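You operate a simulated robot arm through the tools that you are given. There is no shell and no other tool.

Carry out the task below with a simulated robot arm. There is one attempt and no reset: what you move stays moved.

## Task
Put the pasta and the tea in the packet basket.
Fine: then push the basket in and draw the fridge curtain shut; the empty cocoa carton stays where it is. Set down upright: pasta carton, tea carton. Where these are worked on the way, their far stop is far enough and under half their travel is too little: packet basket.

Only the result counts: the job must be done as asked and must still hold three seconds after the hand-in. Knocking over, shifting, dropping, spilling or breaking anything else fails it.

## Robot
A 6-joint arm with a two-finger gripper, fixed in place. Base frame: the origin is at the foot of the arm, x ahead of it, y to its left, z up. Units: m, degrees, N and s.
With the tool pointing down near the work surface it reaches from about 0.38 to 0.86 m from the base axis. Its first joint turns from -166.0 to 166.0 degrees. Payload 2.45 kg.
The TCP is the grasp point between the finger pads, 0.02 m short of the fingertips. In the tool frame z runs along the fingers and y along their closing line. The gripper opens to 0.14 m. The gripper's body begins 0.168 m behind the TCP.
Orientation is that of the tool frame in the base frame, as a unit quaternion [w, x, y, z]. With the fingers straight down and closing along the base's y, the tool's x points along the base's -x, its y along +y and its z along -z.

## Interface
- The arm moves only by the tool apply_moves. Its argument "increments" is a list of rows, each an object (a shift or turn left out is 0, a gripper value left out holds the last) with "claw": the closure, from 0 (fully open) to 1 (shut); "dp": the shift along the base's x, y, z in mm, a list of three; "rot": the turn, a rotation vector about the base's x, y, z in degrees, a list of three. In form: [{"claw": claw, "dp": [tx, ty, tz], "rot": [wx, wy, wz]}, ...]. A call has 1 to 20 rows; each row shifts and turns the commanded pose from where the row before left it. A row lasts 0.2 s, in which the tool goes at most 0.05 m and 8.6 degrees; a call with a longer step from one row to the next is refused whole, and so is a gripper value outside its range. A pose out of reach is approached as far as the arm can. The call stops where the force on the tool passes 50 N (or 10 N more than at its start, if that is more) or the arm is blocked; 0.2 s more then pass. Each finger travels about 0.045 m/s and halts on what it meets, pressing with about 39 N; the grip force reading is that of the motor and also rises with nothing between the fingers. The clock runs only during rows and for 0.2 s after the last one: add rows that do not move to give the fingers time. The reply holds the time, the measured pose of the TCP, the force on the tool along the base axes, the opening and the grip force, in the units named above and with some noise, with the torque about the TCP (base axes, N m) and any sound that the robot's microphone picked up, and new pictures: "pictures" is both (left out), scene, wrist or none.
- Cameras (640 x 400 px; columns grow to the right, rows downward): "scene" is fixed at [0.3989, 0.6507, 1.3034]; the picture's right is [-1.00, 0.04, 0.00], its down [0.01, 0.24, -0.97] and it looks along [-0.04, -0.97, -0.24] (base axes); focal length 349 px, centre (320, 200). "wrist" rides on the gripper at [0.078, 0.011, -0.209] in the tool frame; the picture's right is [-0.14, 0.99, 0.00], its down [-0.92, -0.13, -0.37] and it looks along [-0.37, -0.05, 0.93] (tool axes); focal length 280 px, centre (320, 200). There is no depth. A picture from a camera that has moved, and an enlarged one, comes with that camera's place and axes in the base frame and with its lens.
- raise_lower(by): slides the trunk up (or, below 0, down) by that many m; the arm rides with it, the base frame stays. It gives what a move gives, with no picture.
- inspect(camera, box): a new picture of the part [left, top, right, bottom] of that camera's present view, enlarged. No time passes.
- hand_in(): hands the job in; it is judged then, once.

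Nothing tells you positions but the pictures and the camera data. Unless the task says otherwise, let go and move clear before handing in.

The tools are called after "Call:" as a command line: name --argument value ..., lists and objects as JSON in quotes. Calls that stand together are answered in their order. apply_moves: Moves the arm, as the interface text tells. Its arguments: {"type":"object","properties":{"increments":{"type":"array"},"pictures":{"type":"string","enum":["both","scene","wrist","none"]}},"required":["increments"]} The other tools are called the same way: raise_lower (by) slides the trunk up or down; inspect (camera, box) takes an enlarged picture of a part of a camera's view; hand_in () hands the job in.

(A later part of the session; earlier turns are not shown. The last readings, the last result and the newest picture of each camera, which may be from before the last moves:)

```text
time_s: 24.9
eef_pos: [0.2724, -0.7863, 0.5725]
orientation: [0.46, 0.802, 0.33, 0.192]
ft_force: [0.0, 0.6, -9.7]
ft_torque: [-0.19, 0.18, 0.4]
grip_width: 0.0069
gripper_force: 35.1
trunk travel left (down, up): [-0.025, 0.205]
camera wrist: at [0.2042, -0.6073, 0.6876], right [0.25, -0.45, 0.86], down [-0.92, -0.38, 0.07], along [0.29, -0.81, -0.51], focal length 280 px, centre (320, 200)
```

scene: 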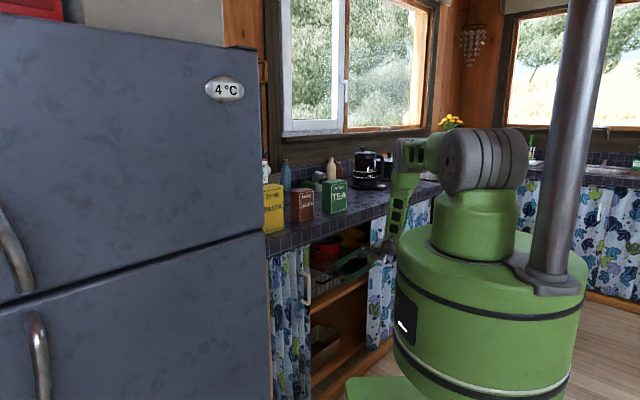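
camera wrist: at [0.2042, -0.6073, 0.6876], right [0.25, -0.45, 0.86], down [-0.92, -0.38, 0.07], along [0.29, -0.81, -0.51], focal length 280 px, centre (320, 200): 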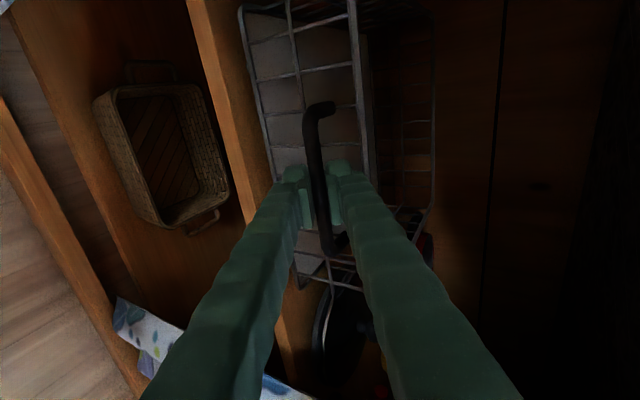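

The basket is following. Continuing to pull, gradually steepening the tool so the wrist stays within range.

Call:
apply_moves --increments '[{"dp": [-10, 10, 0]}, {"dp": [-10, 10, 0]}, {"dp": [-10, 10, 0], "rot": [1.4, 1.4, 0]}, {"dp": [-10, 10, 0], "rot": [1.4, 1.4, 0]}]' --pictures "none"

```text
time_s: 25.9
eef_pos: [0.2334, -0.7454, 0.5719]
orientation: [0.432, 0.817, 0.337, 0.179]
ft_force: [-0.7, 2.0, -10.2]
ft_torque: [-0.02, 0.05, 0.73]
grip_width: 0.0075
gripper_force: 35.7
trunk travel left (down, up): [-0.025, 0.205]
```

Call:
apply_moves --increments '[{"dp": [-10, 10, 0], "rot": [1.8, 1.8, 0]}, {"dp": [-10, 10, 0], "rot": [1.8, 1.8, 0]}, {"dp": [-10, 10, 0], "rot": [1.8, 1.8, 0]}, {"dp": [-10, 10, 0], "rot": [1.8, 1.8, 0]}]'

```text
time_s: 26.9
eef_pos: [0.1929, -0.706, 0.5733]
orientation: [0.358, 0.853, 0.35, 0.148]
ft_force: [0.0, 1.7, -9.9]
ft_torque: [0.05, -0.07, 0.62]
grip_width: 0.0074
gripper_force: 35.7
trunk travel left (down, up): [-0.025, 0.205]
camera wrist: at [0.1471, -0.5501, 0.7271], right [0.39, -0.59, 0.71], down [-0.9, -0.4, 0.16], along [0.19, -0.7, -0.69], focal length 280 px, centre (320, 200)
```

scene: 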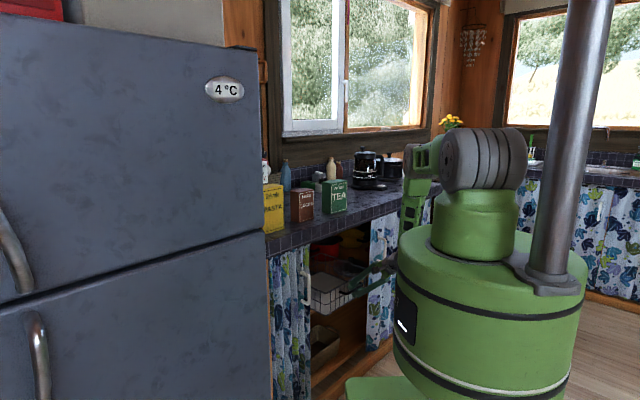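
wrist: 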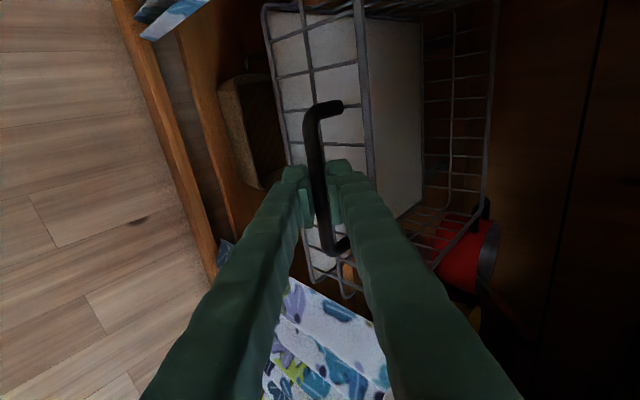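

The basket is out ~0.14 m. Continuing toward its far stop.

Call:
apply_moves --increments '[{"dp": [-10, 10, 0], "rot": [1.8, 1.8, 0]}, {"dp": [-10, 10, 0], "rot": [1.8, 1.8, 0]}, {"dp": [-10, 10, 0], "rot": [1.8, 1.8, 0]}, {"dp": [-10, 10, 0], "rot": [1.8, 1.8, 0]}]' --pictures "none"

```text
time_s: 27.9
eef_pos: [0.1527, -0.6656, 0.5728]
orientation: [0.282, 0.88, 0.362, 0.117]
ft_force: [2.5, 4.1, -3.5]
ft_torque: [-0.14, 0.11, 0.35]
grip_width: 0.0075
gripper_force: 35.2
trunk travel left (down, up): [-0.025, 0.205]
```

Call:
apply_moves --increments '[{"dp": [-8, 8, 0]}, {"dp": [-8, 8, 0]}, {"dp": [-8, 8, 0]}]'

```text
time_s: 28.7
eef_pos: [0.1291, -0.6415, 0.5743]
orientation: [0.283, 0.88, 0.363, 0.117]
ft_force: [5.0, 7.1, 3.5]
ft_torque: [0.47, -0.41, 0.86]
grip_width: 0.0073
gripper_force: 35.5
trunk travel left (down, up): [-0.025, 0.205]
camera wrist: at [0.1039, -0.5072, 0.7498], right [0.47, -0.67, 0.58], down [-0.88, -0.42, 0.22], along [0.09, -0.61, -0.79], focal length 280 px, centre (320, 200)
```

scene: 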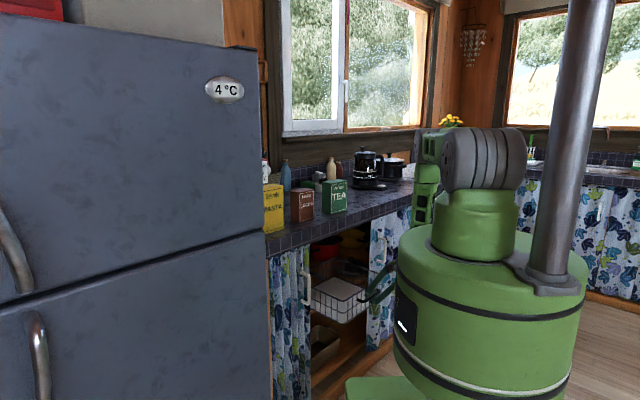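
wrist: 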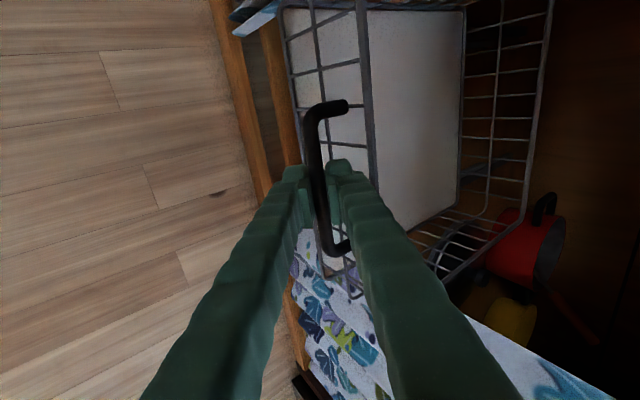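

Basket is out ~0.22 m and no stop yet; continuing slowly.

Call:
apply_moves --increments '[{"dp": [-8, 8, 0], "rot": [1.5, 1.5, 0]}, {"dp": [-8, 8, 0], "rot": [1.5, 1.5, 0]}, {"dp": [-8, 8, 0], "rot": [1.5, 1.5, 0]}]' --pictures "none"

```text
time_s: 29.5
eef_pos: [0.1032, -0.6175, 0.5718]
orientation: [0.232, 0.895, 0.368, 0.097]
ft_force: [7.5, 7.7, 3.7]
ft_torque: [0.02, -0.07, 0.5]
grip_width: 0.0075
gripper_force: 35.5
trunk travel left (down, up): [-0.025, 0.205]
```

Call:
apply_moves --increments '[{"dp": [-7, 7, 0], "rot": [1, 1, 0]}, {"dp": [-7, 7, 0], "rot": [1, 1, 0]}]'

```text
time_s: 30.1
eef_pos: [0.09, -0.6031, 0.5751]
orientation: [0.211, 0.9, 0.37, 0.088]
ft_force: [5.4, 5.0, -8.9]
ft_torque: [-0.22, 0.19, 0.39]
grip_width: 0.0075
gripper_force: 35.9
trunk travel left (down, up): [-0.025, 0.205]
camera wrist: at [0.0866, -0.4902, 0.7655], right [0.53, -0.73, 0.44], down [-0.85, -0.45, 0.27], along [0.0, -0.52, -0.86], focal length 280 px, centre (320, 200)
```

scene: 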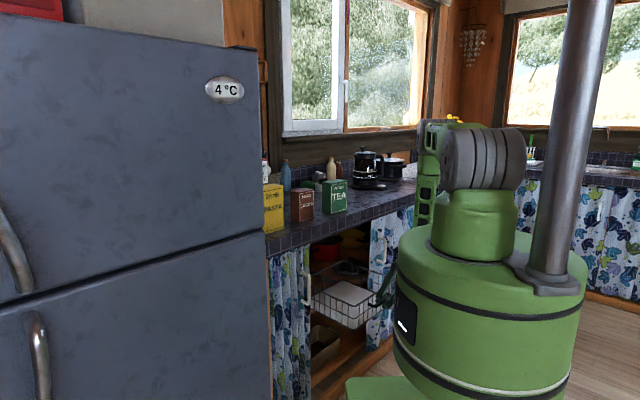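
wrist: 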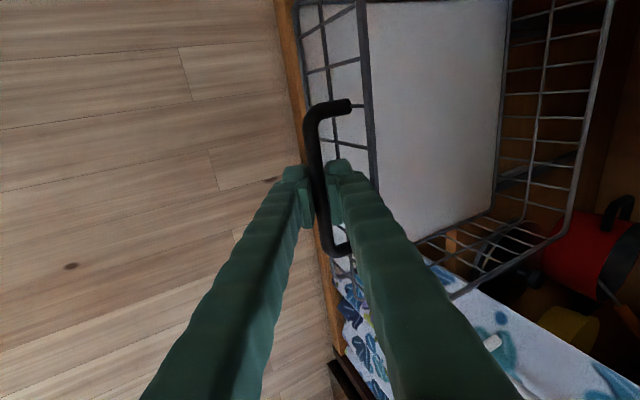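

Call:
inspect --camera "scene" --box '[260, 220, 400, 360]'

Call:
inspect --camera "wrist" --box '[280, 0, 640, 320]'

```text
2.86 times, centred on (330, 290) of scene
camera zoom: at [0.3989, 0.6507, 1.3034], right [-1.0, 0.04, 0.0], down [0.01, 0.24, -0.97], along [-0.04, -0.97, -0.24], focal length 998 px, centre (291, -57)
```

zoom: 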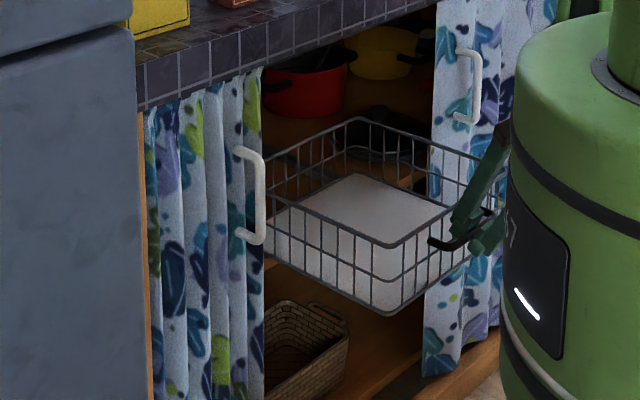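

```text
1.25 times, centred on (460, 160) of wrist
camera zoom: at [0.0866, -0.4902, 0.7655], right [0.53, -0.73, 0.44], down [-0.85, -0.45, 0.27], along [0.0, -0.52, -0.86], focal length 350 px, centre (145, 250)
```

zoom: 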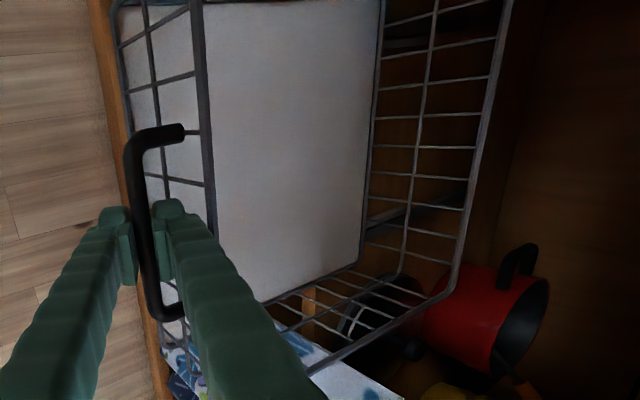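

The basket is ~0.28 m out (front wall W≈0.53, back ≈0.815), still supported on the shelf. A touch further to check for its stop.

Call:
apply_moves --increments '[{"dp": [-5, 5, 0], "rot": [1, 1, 0]}, {"dp": [-5, 5, 0], "rot": [1, 1, 0]}]' --pictures "none"

```text
time_s: 30.7
eef_pos: [0.0807, -0.5934, 0.5739]
orientation: [0.188, 0.905, 0.373, 0.079]
ft_force: [5.0, 3.8, -12.4]
ft_torque: [-0.02, 0.05, 0.37]
grip_width: 0.0073
gripper_force: 35.4
trunk travel left (down, up): [-0.025, 0.205]
```

The basket is out ~0.30 m, well past halfway. Now I'll release the handle and back off along the tool axis.

Call:
apply_moves --increments '[{"claw": 0.8}, {"claw": 0.8}, {"claw": 0.8}, {"dp": [-8.5, 8.4, 27.5]}, {"dp": [-8.5, 8.4, 27.5]}, {"dp": [-8.5, 8.4, 27.5]}]'

```text
time_s: 32.1
eef_pos: [0.057, -0.5695, 0.658]
orientation: [0.19, 0.905, 0.372, 0.077]
ft_force: [0.0, -0.3, 0.9]
ft_torque: [-0.01, 0.02, -0.03]
grip_width: 0.028
gripper_force: 0.0
trunk travel left (down, up): [-0.025, 0.205]
camera wrist: at [0.0583, -0.4619, 0.8535], right [0.54, -0.74, 0.4], down [-0.84, -0.46, 0.29], along [-0.03, -0.49, -0.87], focal length 280 px, centre (320, 200)
```

scene: 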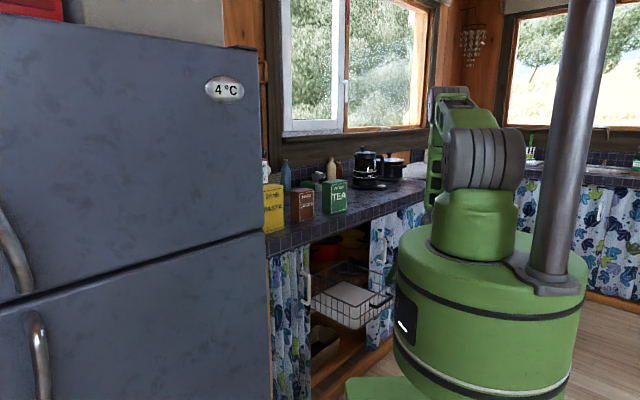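
wrist: 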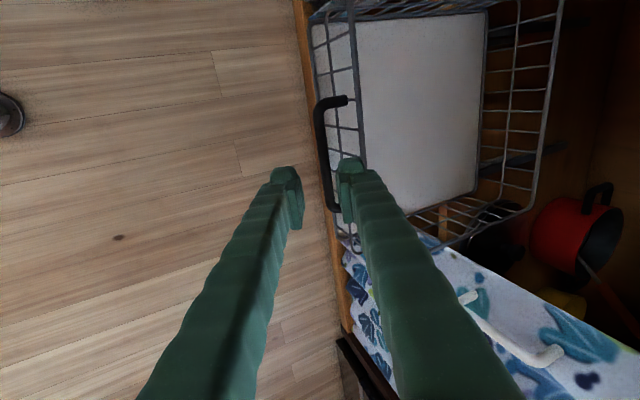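

Released cleanly with the basket staying out. Now rising to above the counter level in front of it.

Call:
apply_moves --increments '[{"dp": [6.1, -6.1, 41]}, {"dp": [6.1, -6.1, 41]}, {"dp": [6.1, -6.1, 41]}, {"dp": [6.1, -6.1, 41]}, {"dp": [6.1, -6.1, 41]}]' --pictures "none"

Call:
apply_moves --increments '[{"dp": [6.1, -6.1, 41]}, {"dp": [6.1, -6.1, 41]}, {"dp": [6.1, -6.1, 41]}, {"dp": [6.1, -6.1, 41]}, {"dp": [6.1, -6.1, 41]}]' --pictures "none"

```text
time_s: 33.3
eef_pos: [0.0836, -0.601, 0.8619]
orientation: [0.189, 0.906, 0.372, 0.077]
ft_force: [-0.1, -0.8, 0.2]
ft_torque: [-0.02, 0.01, 0.02]
grip_width: 0.028
gripper_force: 0.1
trunk travel left (down, up): [-0.025, 0.205]
```

```text
time_s: 34.5
eef_pos: [0.1151, -0.6297, 1.0663]
orientation: [0.189, 0.905, 0.372, 0.077]
ft_force: [0.5, 0.5, -0.5]
ft_torque: [0.0, 0.0, -0.03]
grip_width: 0.0282
gripper_force: 0.2
trunk travel left (down, up): [-0.025, 0.205]
```

Now rolling the tool back 90° about its axis, then bringing it vertical.

Call:
apply_moves --increments '[{"dp": [0, 0, 8], "rot": [-2.32, 2.31, 7.51]}, {"dp": [0, 0, 8], "rot": [-2.32, 2.31, 7.51]}, {"dp": [0, 0, 8], "rot": [-2.32, 2.31, 7.51]}, {"dp": [0, 0, 8], "rot": [-2.32, 2.31, 7.51]}, {"dp": [0, 0, 8], "rot": [-2.32, 2.31, 7.51]}, {"dp": [0, 0, 8], "rot": [-2.32, 2.31, 7.51]}, {"dp": [0, 0, 8], "rot": [-2.32, 2.31, 7.51]}, {"dp": [0, 0, 8], "rot": [-2.32, 2.31, 7.51]}, {"dp": [0, 0, 8], "rot": [-2.32, 2.31, 7.51]}, {"dp": [0, 0, 8], "rot": [-2.32, 2.31, 7.51]}, {"dp": [0, 0, 8], "rot": [-2.32, 2.31, 7.51]}]' --pictures "none"

Call:
apply_moves --increments '[{"rot": [5.56, 5.56, 0]}, {"rot": [5.56, 5.56, 0]}, {"rot": [5.56, 5.56, 0]}]'

```text
time_s: 36.9
eef_pos: [0.1167, -0.6304, 1.1548]
orientation: [0.19, 0.374, 0.904, -0.078]
ft_force: [0.1, -0.4, 0.4]
ft_torque: [0.02, -0.01, 0.0]
grip_width: 0.028
gripper_force: 0.1
trunk travel left (down, up): [-0.025, 0.205]
```

```text
time_s: 37.7
eef_pos: [0.1173, -0.6309, 1.1538]
orientation: [0.001, 0.385, 0.923, 0.0]
ft_force: [0.4, 0.2, -0.4]
ft_torque: [0.0, -0.04, 0.01]
grip_width: 0.0279
gripper_force: 0.1
trunk travel left (down, up): [-0.025, 0.205]
camera wrist: at [0.0681, -0.5675, 1.3635], right [0.8, 0.6, 0.0], down [0.56, -0.74, 0.37], along [0.22, -0.29, -0.93], focal length 280 px, centre (320, 200)
```

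scene: 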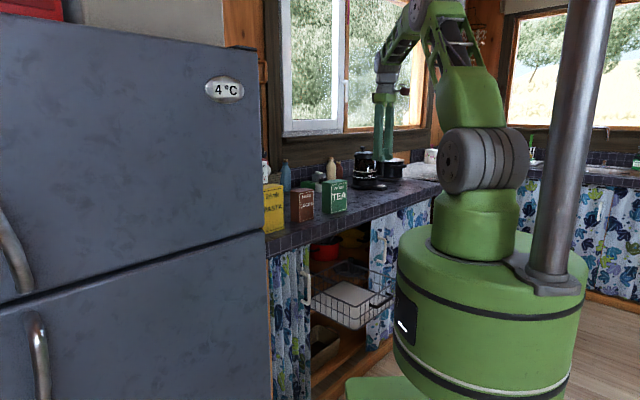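
wrist: 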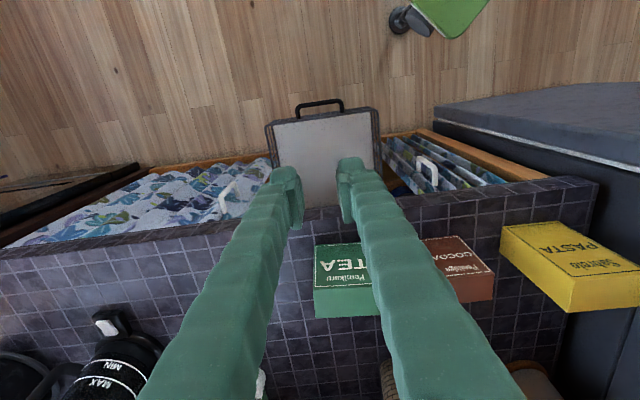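

Tool is vertical with a clear overhead view. I'll enlarge the cartons and the basket to refine positions.

Call:
inspect --camera "wrist" --box '[400, 140, 640, 340]'

Call:
inspect --camera "wrist" --box '[240, 80, 480, 320]'

```text
2.00 times, centred on (520, 240) of wrist
camera zoom: at [0.0681, -0.5675, 1.3635], right [0.8, 0.6, 0.0], down [0.56, -0.74, 0.37], along [0.22, -0.29, -0.93], focal length 561 px, centre (-80, 120)
```

zoom: 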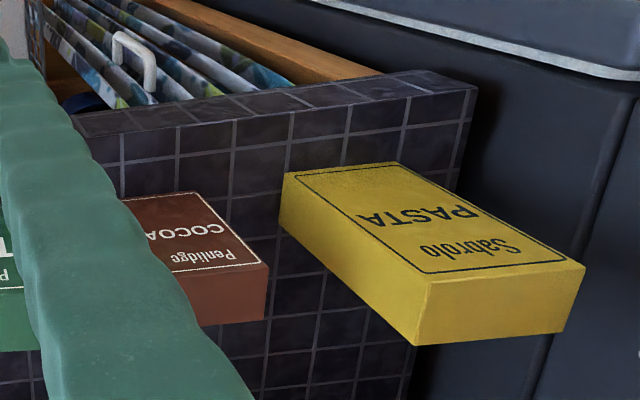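

```text
1.67 times, centred on (360, 200) of wrist
camera zoom: at [0.0681, -0.5675, 1.3635], right [0.8, 0.6, 0.0], down [0.56, -0.74, 0.37], along [0.22, -0.29, -0.93], focal length 467 px, centre (253, 200)
```

zoom: 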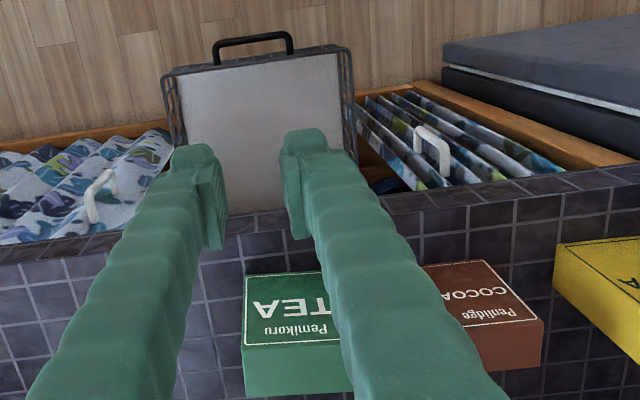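

Pasta is at W≈0.7615, E≈0.001 (top z≈1.057), square to the counter. I'll yaw the tool so the fingers close front-to-back and move above it.

Call:
apply_moves --increments '[{"claw": 0.36, "dp": [38.2, 8.3, 1], "rot": [0, 0, 8.2]}, {"dp": [38.2, 8.3, 1], "rot": [0, 0, 8.2]}, {"dp": [38.2, 8.3, 1], "rot": [0, 0, 8.2]}, {"dp": [38.2, 8.3, 1], "rot": [0, 0, 8.2]}, {"dp": [38.2, 8.3, 1], "rot": [0, 0, 8.2]}, {"dp": [38.2, 8.3, 1], "rot": [0, 0, 8.2]}, {"dp": [38.2, 8.3, 1], "rot": [0, 0, 8.2]}, {"dp": [38.2, 8.3, 1], "rot": [0, 0, 8.2]}]'

```text
time_s: 39.5
eef_pos: [0.4258, -0.5655, 1.1617]
orientation: [0.0, -0.178, 0.984, 0.001]
ft_force: [-0.5, 0.3, -0.1]
ft_torque: [0.01, -0.01, -0.01]
grip_width: 0.0897
gripper_force: 0.1
trunk travel left (down, up): [-0.025, 0.205]
camera wrist: at [0.3468, -0.5837, 1.3712], right [-0.22, 0.98, 0.0], down [0.91, 0.2, 0.37], along [0.36, 0.08, -0.93], focal length 280 px, centre (320, 200)
```

scene: 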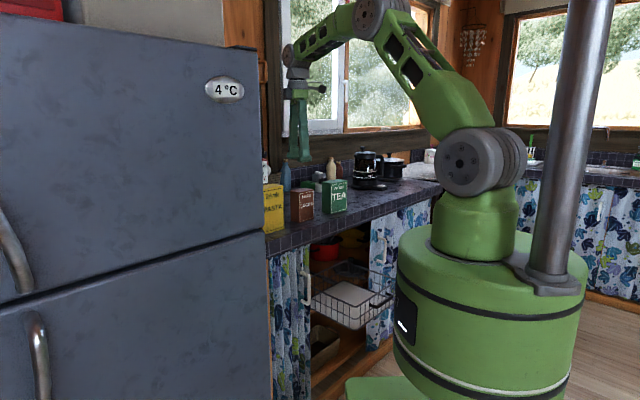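
wrist: 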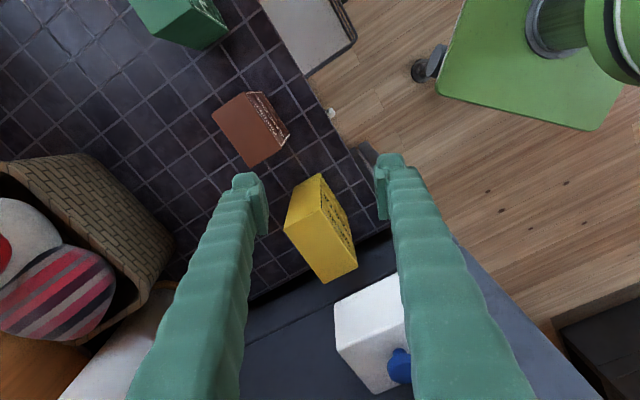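

There's a white box-like item beyond the pasta near the fridge; I'll look closer to check clearance.

Call:
inspect --camera "wrist" --box '[230, 150, 460, 400]'

Call:
inspect --camera "scene" --box '[240, 130, 340, 240]'

```text
1.60 times, centred on (345, 275) of wrist
camera zoom: at [0.3468, -0.5837, 1.3712], right [-0.22, 0.98, 0.0], down [0.91, 0.2, 0.37], along [0.36, 0.08, -0.93], focal length 449 px, centre (280, 80)
```

zoom: 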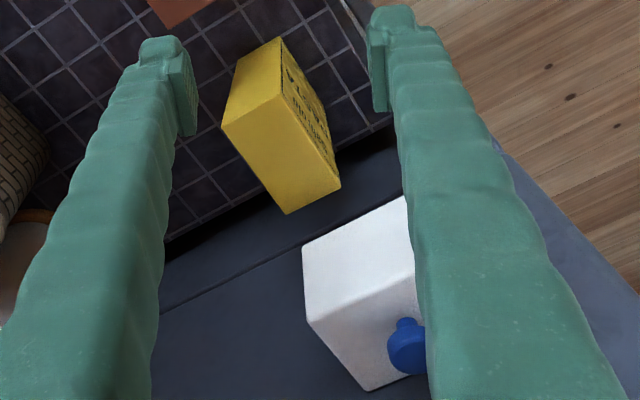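

```text
3.64 times, centred on (290, 185) of scene
camera zoom: at [0.3989, 0.6507, 1.3034], right [-1.0, 0.04, 0.0], down [0.01, 0.24, -0.97], along [-0.04, -0.97, -0.24], focal length 1270 px, centre (429, 254)
```

zoom: 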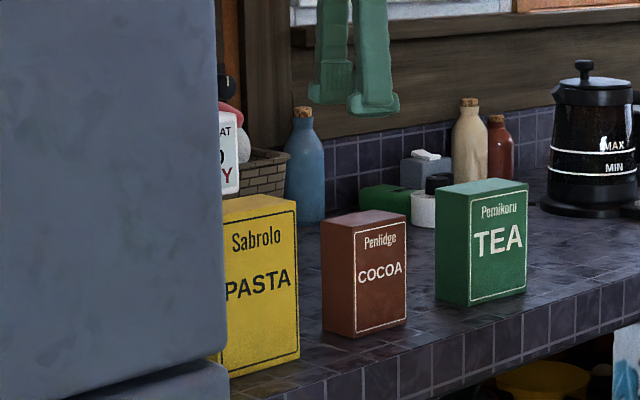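

The white box is mounted on the fridge side (E < −0.057, z≈1.09–1.15), clear of my fingers but close to the pasta's lift path. I'll finish the yaw and position over the pasta.

Call:
apply_moves --increments '[{"dp": [37.3, 8.8, 0], "rot": [0, 0, 8.17]}, {"dp": [37.3, 8.8, 0], "rot": [0, 0, 8.17]}, {"dp": [37.3, 8.8, 0], "rot": [0, 0, 8.17]}]'

Call:
inspect --camera "wrist" --box '[200, 100, 440, 300]'

```text
time_s: 40.3
eef_pos: [0.5368, -0.54, 1.1604]
orientation: [0.0, -0.383, 0.924, 0.001]
ft_force: [0.9, 0.5, 0.7]
ft_torque: [-0.02, -0.02, 0.0]
grip_width: 0.0897
gripper_force: 0.0
trunk travel left (down, up): [-0.025, 0.205]
camera wrist: at [0.4726, -0.5866, 1.3703], right [-0.6, 0.8, 0.0], down [0.74, 0.56, 0.37], along [0.29, 0.23, -0.93], focal length 280 px, centre (320, 200)
```

scene: 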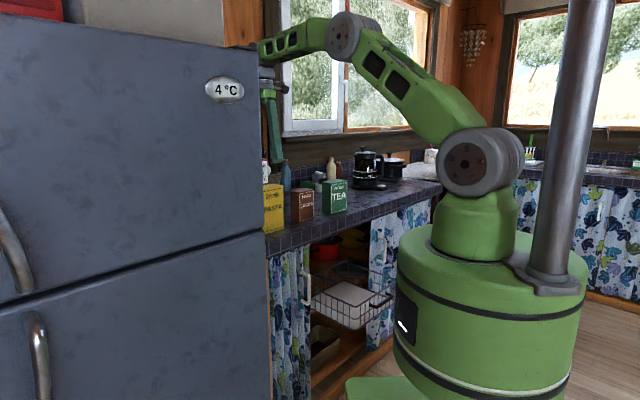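
wrist: 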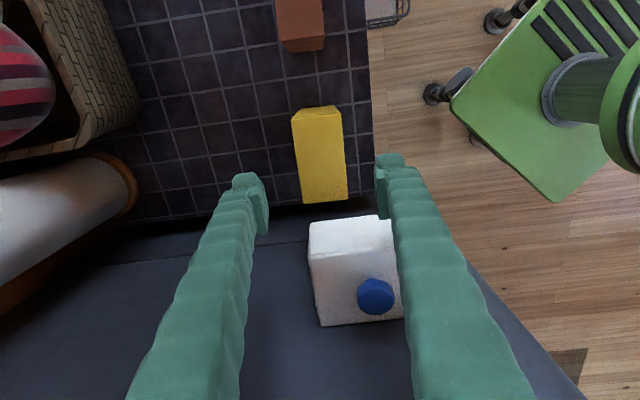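

```text
2.00 times, centred on (320, 200) of wrist
camera zoom: at [0.4726, -0.5866, 1.3703], right [-0.6, 0.8, 0.0], down [0.74, 0.56, 0.37], along [0.29, 0.23, -0.93], focal length 561 px, centre (320, 200)
```

zoom: 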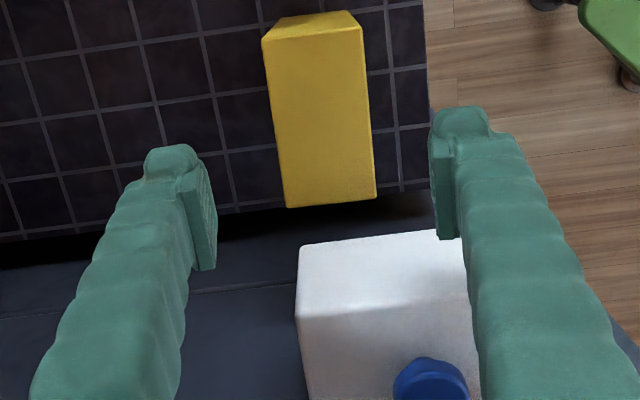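

Aligned over the pasta (centre W≈0.758, E≈0.0025). Descending with the fingers open either side and closing.

Call:
apply_moves --increments '[{"dp": [-2.4, 2.4, -36]}, {"dp": [0, 0, -36]}, {"dp": [0, 0, -36]}, {"dp": [0, 0, -34]}]' --pictures "wrist"

```text
time_s: 41.3
eef_pos: [0.5325, -0.5341, 1.0188]
orientation: [0.0, -0.383, 0.924, 0.001]
ft_force: [-0.5, -0.3, -0.7]
ft_torque: [-0.02, -0.02, 0.01]
grip_width: 0.0895
gripper_force: 0.1
trunk travel left (down, up): [-0.025, 0.205]
camera wrist: at [0.4686, -0.5826, 1.2274], right [-0.6, 0.8, 0.0], down [0.74, 0.56, 0.37], along [0.29, 0.22, -0.93], focal length 280 px, centre (320, 200)
```

wrist: 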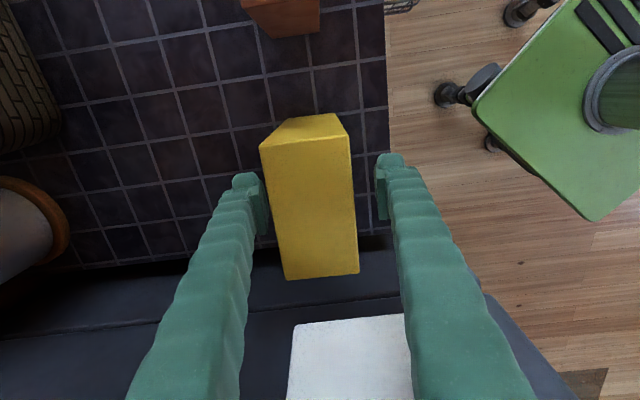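

Call:
apply_moves --increments '[{"claw": 1.0, "dp": [1.5, -1.5, 0]}, {"claw": 1.0}, {"claw": 1.0}, {"claw": 1.0}, {"claw": 1.0}]' --pictures "wrist"

```text
time_s: 42.5
eef_pos: [0.5345, -0.5357, 1.0202]
orientation: [0.0, -0.382, 0.924, 0.001]
ft_force: [-0.5, 0.2, 1.1]
ft_torque: [0.13, 0.07, 0.03]
grip_width: 0.0561
gripper_force: 39.0
trunk travel left (down, up): [-0.025, 0.205]
camera wrist: at [0.4697, -0.584, 1.2283], right [-0.6, 0.8, 0.0], down [0.74, 0.56, 0.37], along [0.29, 0.22, -0.93], focal length 280 px, centre (320, 200)
```

wrist: 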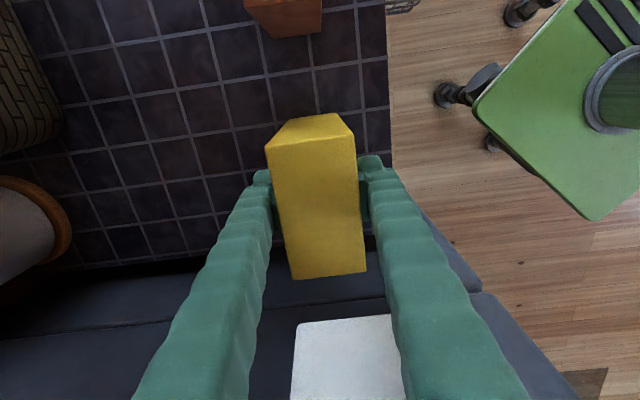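

Pasta gripped (56 mm, 39 N). Lifting a little, moving away from the fridge-side box, then out over the counter edge.

Call:
apply_moves --increments '[{"dp": [0, 0, 10]}, {"dp": [0, 0, 12]}, {"dp": [-14, -14, 0]}, {"dp": [-14, -14, 5]}, {"dp": [0, 0, 15]}]'

```text
time_s: 43.7
eef_pos: [0.5055, -0.5642, 1.0615]
orientation: [0.001, -0.383, 0.924, 0.001]
ft_force: [-0.7, 1.2, -2.5]
ft_torque: [-0.02, -0.01, 0.03]
grip_width: 0.0562
gripper_force: 38.8
trunk travel left (down, up): [-0.025, 0.205]
camera wrist: at [0.4414, -0.6133, 1.271], right [-0.6, 0.8, 0.0], down [0.74, 0.56, 0.37], along [0.29, 0.22, -0.93], focal length 280 px, centre (320, 200)
```

scene: 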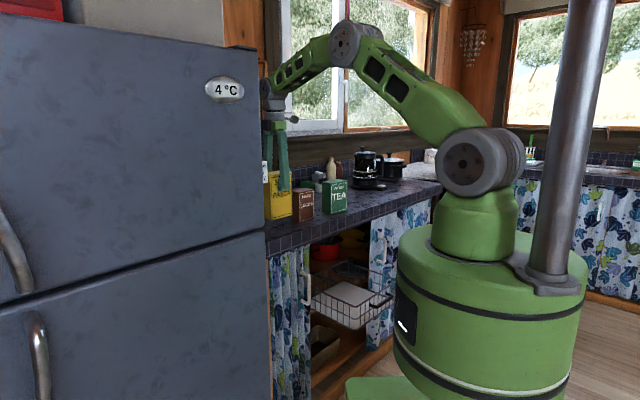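
wrist: 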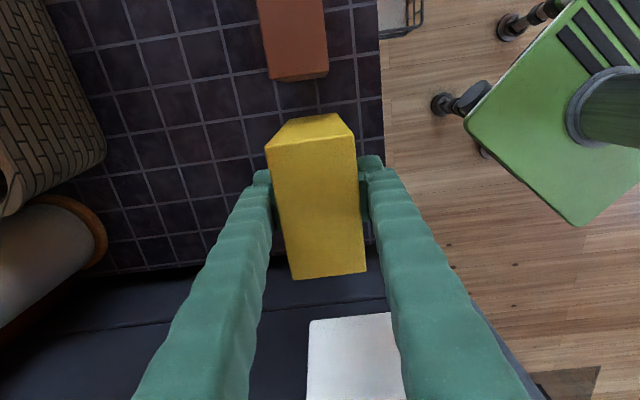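

Call:
apply_moves --increments '[{"dp": [-22, 22, 0]}, {"dp": [-22, 22, 0]}, {"dp": [-22, 22, 0]}, {"dp": [-22, 22, 0]}, {"dp": [-22, 22, 0]}, {"dp": [-22, 22, 0]}, {"dp": [-28.7, -28.7, 0]}, {"dp": [-28.7, -28.7, 0]}, {"dp": [-28.7, -28.7, 0]}, {"dp": [-28.7, -28.7, 0]}, {"dp": [-28.7, -28.7, 0]}, {"dp": [-28.7, -28.7, 0]}]'

```text
time_s: 46.3
eef_pos: [0.2002, -0.6059, 1.0609]
orientation: [0.002, -0.383, 0.924, 0.001]
ft_force: [-0.5, 0.7, -3.1]
ft_torque: [0.05, 0.01, 0.01]
grip_width: 0.0564
gripper_force: 39.6
trunk travel left (down, up): [-0.025, 0.205]
camera wrist: at [0.1351, -0.6542, 1.2695], right [-0.6, 0.8, 0.0], down [0.74, 0.56, 0.37], along [0.29, 0.23, -0.93], focal length 280 px, centre (320, 200)
```

scene: 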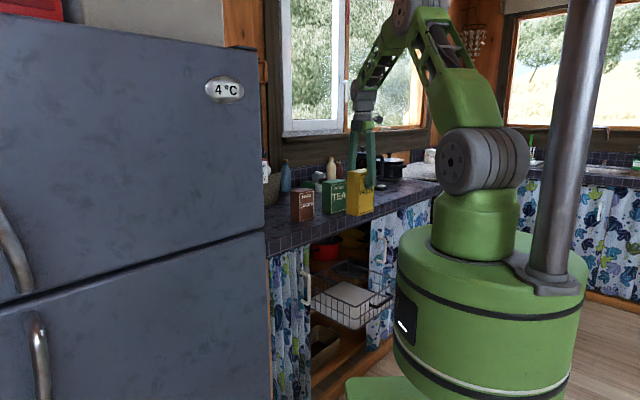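
wrist: 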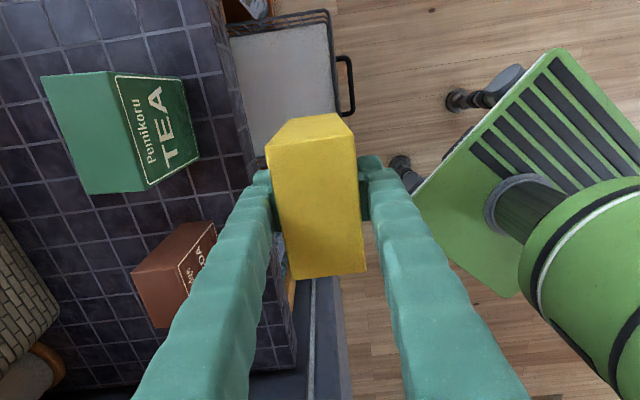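

Over the basket now. A small shift deeper and then descending in stages.

Call:
apply_moves --increments '[{"dp": [6, -6, -30]}, {"dp": [0, 0, -40]}, {"dp": [0, 0, -40]}, {"dp": [0, 0, -40]}, {"dp": [0, 0, -40]}]' --pictures "none"

```text
time_s: 47.5
eef_pos: [0.2079, -0.613, 0.8717]
orientation: [0.0, -0.383, 0.924, 0.0]
ft_force: [-0.6, -0.1, -3.3]
ft_torque: [0.01, 0.02, -0.01]
grip_width: 0.0562
gripper_force: 39.0
trunk travel left (down, up): [-0.025, 0.205]
```

Call:
apply_moves --increments '[{"dp": [0, 0, -40]}, {"dp": [0, 0, -40]}, {"dp": [0, 0, -40]}, {"dp": [0, 0, -40]}, {"dp": [0, 0, -30]}]'

```text
time_s: 48.7
eef_pos: [0.2078, -0.6115, 0.6824]
orientation: [0.0, -0.383, 0.924, 0.002]
ft_force: [0.2, -0.4, -2.4]
ft_torque: [0.03, 0.02, 0.0]
grip_width: 0.0562
gripper_force: 39.3
trunk travel left (down, up): [-0.025, 0.205]
camera wrist: at [0.1431, -0.6601, 0.8905], right [-0.6, 0.8, 0.0], down [0.74, 0.56, 0.37], along [0.29, 0.22, -0.93], focal length 280 px, centre (320, 200)
```

scene: 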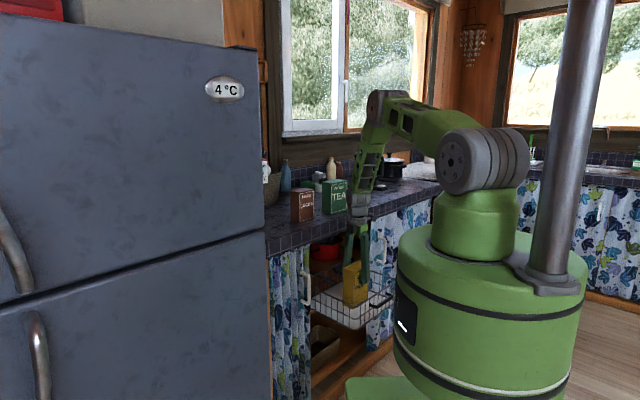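
wrist: 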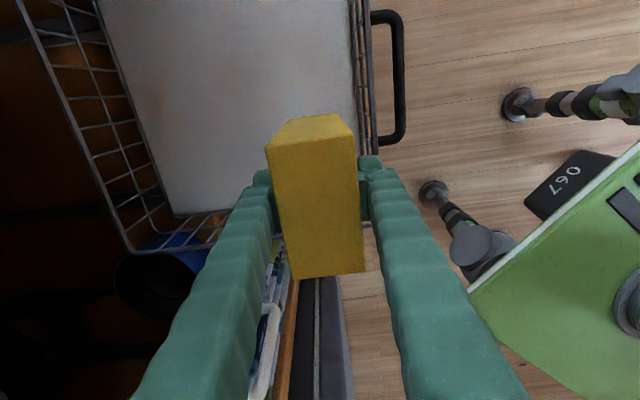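

Carton is above the basket floor, well inside the walls. Lowering slowly until it touches.

Call:
apply_moves --increments '[{"dp": [0, 0, -15]}, {"dp": [0, 0, -15]}, {"dp": [0, 0, -12]}, {"dp": [0, 0, -5]}]' --pictures "none"

```text
time_s: 49.7
eef_pos: [0.2079, -0.6103, 0.636]
orientation: [0.001, -0.382, 0.924, 0.001]
ft_force: [0.1, 0.0, -3.1]
ft_torque: [0.01, 0.0, -0.02]
grip_width: 0.0564
gripper_force: 38.9
trunk travel left (down, up): [-0.025, 0.205]
```

Call:
apply_moves --increments '[{"dp": [0, 0, -3]}, {"dp": [0, 0, -3]}]' --pictures "none"

```text
time_s: 50.3
eef_pos: [0.2067, -0.6103, 0.6289]
orientation: [0.001, -0.382, 0.924, 0.001]
ft_force: [-0.4, 0.5, -3.8]
ft_torque: [0.01, 0.0, -0.01]
grip_width: 0.0566
gripper_force: 39.4
trunk travel left (down, up): [-0.025, 0.205]
```

Call:
apply_moves --increments '[{"dp": [0, 0, -2]}, {"dp": [0, 0, -2]}]' --pictures "scene"

Call:
inspect --camera "scene" --box '[290, 220, 410, 340]'

```text
time_s: 50.9
eef_pos: [0.2083, -0.6099, 0.6251]
orientation: [0.0, -0.383, 0.924, 0.001]
ft_force: [0.1, 0.0, -3.6]
ft_torque: [0.0, 0.03, -0.01]
grip_width: 0.0566
gripper_force: 38.6
trunk travel left (down, up): [-0.025, 0.205]
```

scene: 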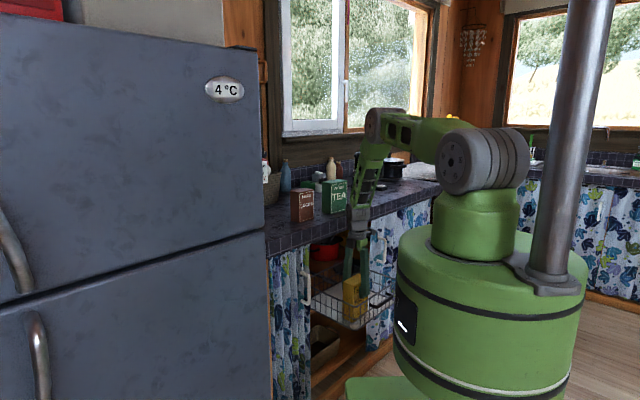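

```text
3.33 times, centred on (350, 280) of scene
camera zoom: at [0.3989, 0.6507, 1.3034], right [-1.0, 0.04, 0.0], down [0.01, 0.24, -0.97], along [-0.04, -0.97, -0.24], focal length 1164 px, centre (220, -67)
```

zoom: 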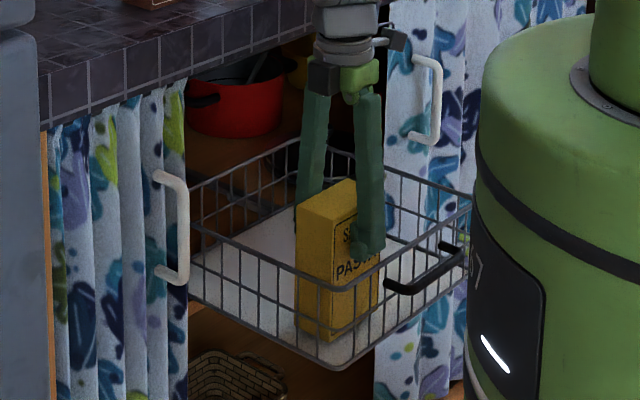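

Almost down; continuing in 2 mm steps until contact.

Call:
apply_moves --increments '[{"dp": [0, 0, -2]}, {"dp": [0, 0, -2]}]' --pictures "none"

```text
time_s: 51.5
eef_pos: [0.2074, -0.6093, 0.6204]
orientation: [0.001, -0.383, 0.924, 0.001]
ft_force: [-0.3, 0.1, -2.8]
ft_torque: [-0.03, 0.01, 0.02]
grip_width: 0.0564
gripper_force: 39.1
trunk travel left (down, up): [-0.025, 0.205]
```

Call:
apply_moves --increments '[{"dp": [0, 0, -2]}, {"dp": [0, 0, -2]}]' --pictures "none"

```text
time_s: 52.1
eef_pos: [0.2082, -0.6114, 0.6164]
orientation: [0.0, -0.383, 0.924, 0.001]
ft_force: [-0.3, -0.8, -2.5]
ft_torque: [0.01, -0.01, 0.0]
grip_width: 0.0563
gripper_force: 39.6
trunk travel left (down, up): [-0.025, 0.205]
```

Call:
apply_moves --increments '[{"dp": [0, 0, -2]}, {"dp": [0, 0, -2]}]' --pictures "none"

Call:
inspect --camera "scene" --box '[320, 250, 400, 340]'

```text
time_s: 52.7
eef_pos: [0.209, -0.6121, 0.6156]
orientation: [0.0, -0.382, 0.924, -0.001]
ft_force: [6.5, 3.9, 23.1]
ft_torque: [0.72, -0.2, -0.04]
grip_width: 0.0564
gripper_force: 39.3
trunk travel left (down, up): [-0.025, 0.205]
```

```text
4.44 times, centred on (360, 295) of scene
camera zoom: at [0.3989, 0.6507, 1.3034], right [-1.0, 0.04, 0.0], down [0.01, 0.24, -0.97], along [-0.04, -0.97, -0.24], focal length 1552 px, centre (142, -222)
```

zoom: 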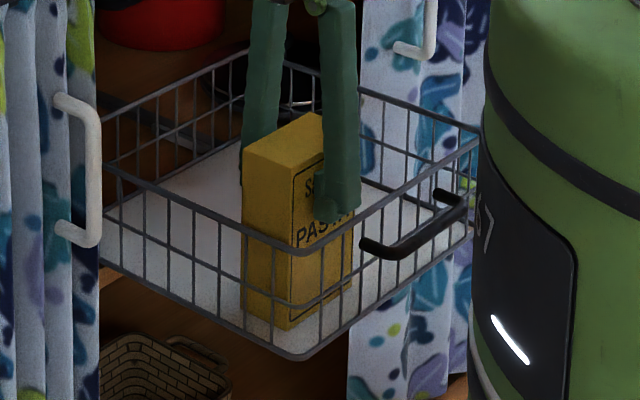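

Contact made (bottom on the basket floor). I'll relieve the load, open just enough and withdraw straight up.

Call:
apply_moves --increments '[{"dp": [0, 0, 2.5]}, {"claw": 0.49}, {"claw": 0.49}, {"claw": 0.49}]' --pictures "wrist"

```text
time_s: 53.7
eef_pos: [0.208, -0.6105, 0.615]
orientation: [0.001, -0.382, 0.924, 0.001]
ft_force: [0.3, -0.5, -0.2]
ft_torque: [-0.03, -0.03, 0.0]
grip_width: 0.0714
gripper_force: 0.1
trunk travel left (down, up): [-0.025, 0.205]
camera wrist: at [0.1431, -0.6591, 0.8247], right [-0.6, 0.8, 0.0], down [0.74, 0.56, 0.37], along [0.29, 0.22, -0.93], focal length 280 px, centre (320, 200)
```

wrist: 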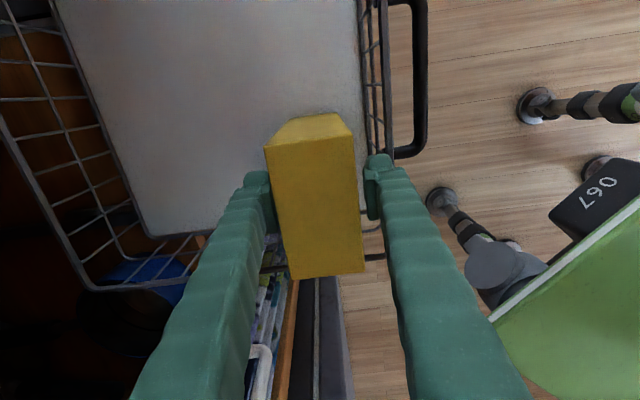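

Released and standing. Withdrawing straight up.

Call:
apply_moves --increments '[{"dp": [0, 0, 15]}, {"dp": [0, 0, 30]}, {"dp": [0, 0, 40]}, {"dp": [0, 0, 40]}, {"dp": [0, 0, 40]}, {"dp": [0, 0, 40]}, {"dp": [0, 0, 45]}, {"dp": [0, 0, 45]}, {"dp": [0, 0, 45]}, {"dp": [0, 0, 45]}, {"dp": [0, 0, 45]}, {"dp": [0, 0, 45]}, {"dp": [0, 0, 45]}]'

Call:
inspect --camera "scene" --box '[290, 220, 410, 340]'

Call:
inspect --camera "wrist" --box '[0, 0, 320, 300]'

```text
time_s: 56.5
eef_pos: [0.2072, -0.6101, 1.138]
orientation: [0.0, -0.383, 0.924, 0.001]
ft_force: [-0.9, -0.4, -0.1]
ft_torque: [-0.02, 0.03, 0.03]
grip_width: 0.0716
gripper_force: 0.0
trunk travel left (down, up): [-0.025, 0.205]
camera wrist: at [0.1437, -0.6585, 1.3466], right [-0.6, 0.8, 0.0], down [0.74, 0.56, 0.37], along [0.29, 0.22, -0.93], focal length 280 px, centre (320, 200)
```

scene: 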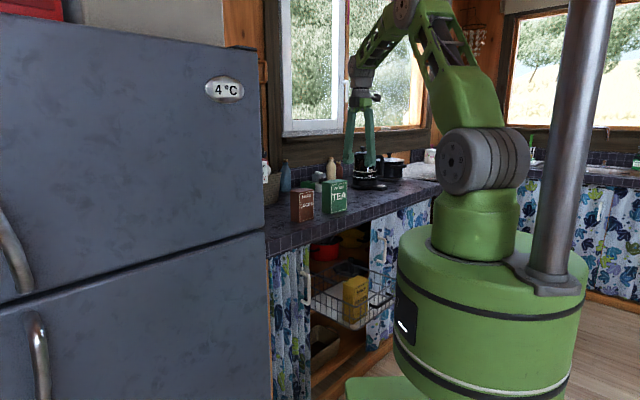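
wrist: 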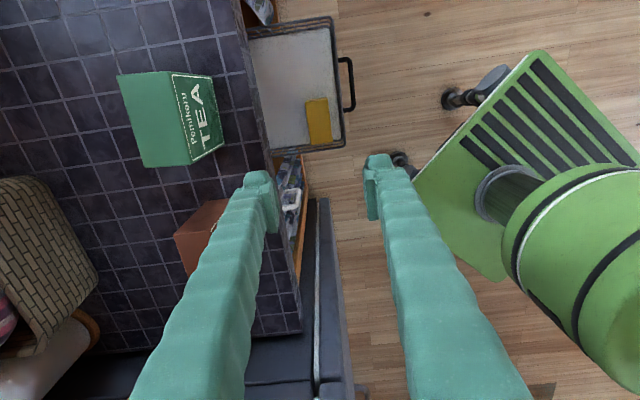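

```text
3.33 times, centred on (350, 280) of scene
camera zoom: at [0.3989, 0.6507, 1.3034], right [-1.0, 0.04, 0.0], down [0.01, 0.24, -0.97], along [-0.04, -0.97, -0.24], focal length 1164 px, centre (220, -67)
```

zoom: 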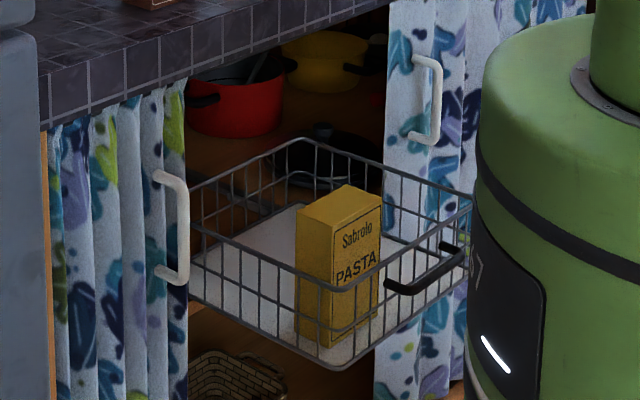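

```text
1.33 times, centred on (160, 150) of wrist
camera zoom: at [0.1437, -0.6585, 1.3466], right [-0.6, 0.8, 0.0], down [0.74, 0.56, 0.37], along [0.29, 0.22, -0.93], focal length 374 px, centre (533, 267)
```

zoom: 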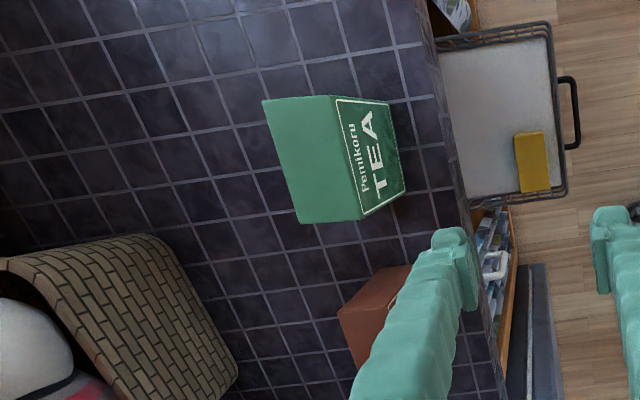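

Pasta stands upright in the basket. Tea measured: centre W≈0.755, E≈0.353, turned ~5.5°. Moving above it.

Call:
apply_moves --increments '[{"claw": 0.36, "dp": [15.4, -34.7, 0], "rot": [0, 0, -1.1]}, {"dp": [15.4, -34.7, 0], "rot": [0, 0, -1.1]}, {"dp": [15.4, -34.7, 0], "rot": [0, 0, -1.1]}, {"dp": [15.4, -34.7, 0], "rot": [0, 0, -1.1]}, {"dp": [15.4, -34.7, 0], "rot": [0, 0, -1.1]}]' --pictures "wrist"

Call:
inspect --camera "wrist" --box '[200, 80, 440, 280]'

```text
time_s: 57.7
eef_pos: [0.2735, -0.7441, 1.124]
orientation: [0.001, -0.34, 0.94, 0.003]
ft_force: [0.5, -0.9, -0.4]
ft_torque: [0.19, 0.07, -0.03]
grip_width: 0.0897
gripper_force: 0.2
out of reach, approached as far as the arm can: row 4, 5
trunk travel left (down, up): [-0.025, 0.205]
camera wrist: at [0.2052, -0.7872, 1.3329], right [-0.53, 0.85, 0.01], down [0.79, 0.49, 0.37], along [0.31, 0.2, -0.93], focal length 280 px, centre (320, 200)
```

wrist: 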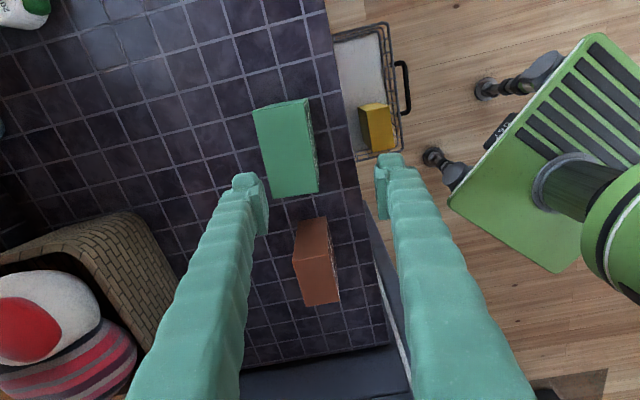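

```text
2.00 times, centred on (320, 180) of wrist
camera zoom: at [0.2052, -0.7872, 1.3329], right [-0.53, 0.85, 0.01], down [0.79, 0.49, 0.37], along [0.31, 0.2, -0.93], focal length 561 px, centre (320, 240)
```

zoom: 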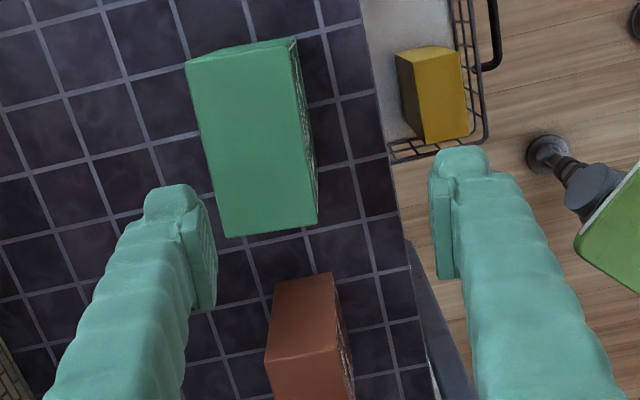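

Slightly beyond reach at this height, since the wrist is above the shoulder. Raising the trunk will help reach farther.

Call:
raise_lower --by 0.12

```text
time_s: 59.2
eef_pos: [0.2716, -0.7432, 1.2471]
orientation: [0.001, -0.34, 0.94, 0.001]
ft_force: [1.7, 0.3, -1.9]
ft_torque: [0.02, 0.03, 0.0]
grip_width: 0.0895
gripper_force: 0.0
trunk travel left (down, up): [-0.145, 0.085]
```

Call:
apply_moves --increments '[{"dp": [0, 0, -44]}, {"dp": [0, 0, -44]}, {"dp": [0, 0, -44]}, {"dp": [0, 0, -42]}, {"dp": [5.6, -19.5, 0]}, {"dp": [5.6, -19.5, 0]}]' --pictures "wrist"

Call:
inspect --camera "wrist" --box '[200, 80, 440, 280]'

```text
time_s: 60.6
eef_pos: [0.2811, -0.7699, 1.0729]
orientation: [0.001, -0.34, 0.941, 0.001]
ft_force: [-0.5, -0.2, 1.0]
ft_torque: [-0.12, -0.06, -0.01]
grip_width: 0.0896
gripper_force: 0.2
out of reach, approached as far as the arm can: row 6
trunk travel left (down, up): [-0.145, 0.085]
camera wrist: at [0.2137, -0.8129, 1.2825], right [-0.53, 0.85, 0.0], down [0.79, 0.49, 0.37], along [0.31, 0.2, -0.93], focal length 280 px, centre (320, 200)
```

wrist: 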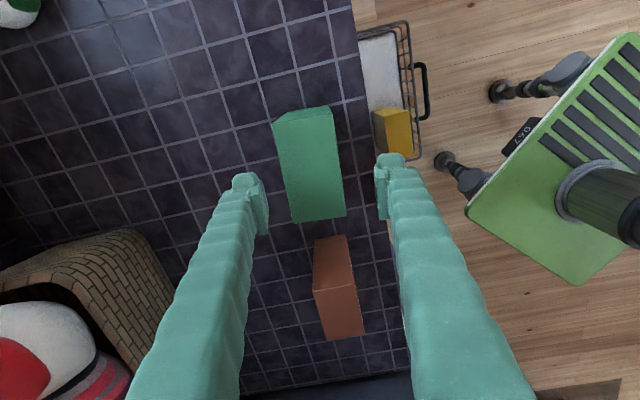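

```text
2.00 times, centred on (320, 180) of wrist
camera zoom: at [0.2137, -0.8129, 1.2825], right [-0.53, 0.85, 0.0], down [0.79, 0.49, 0.37], along [0.31, 0.2, -0.93], focal length 561 px, centre (320, 240)
```

zoom: 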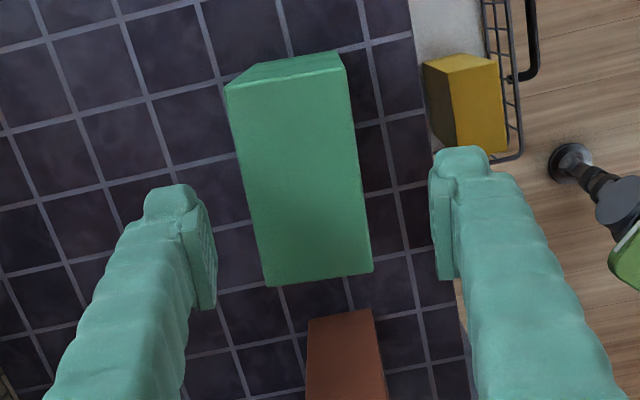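

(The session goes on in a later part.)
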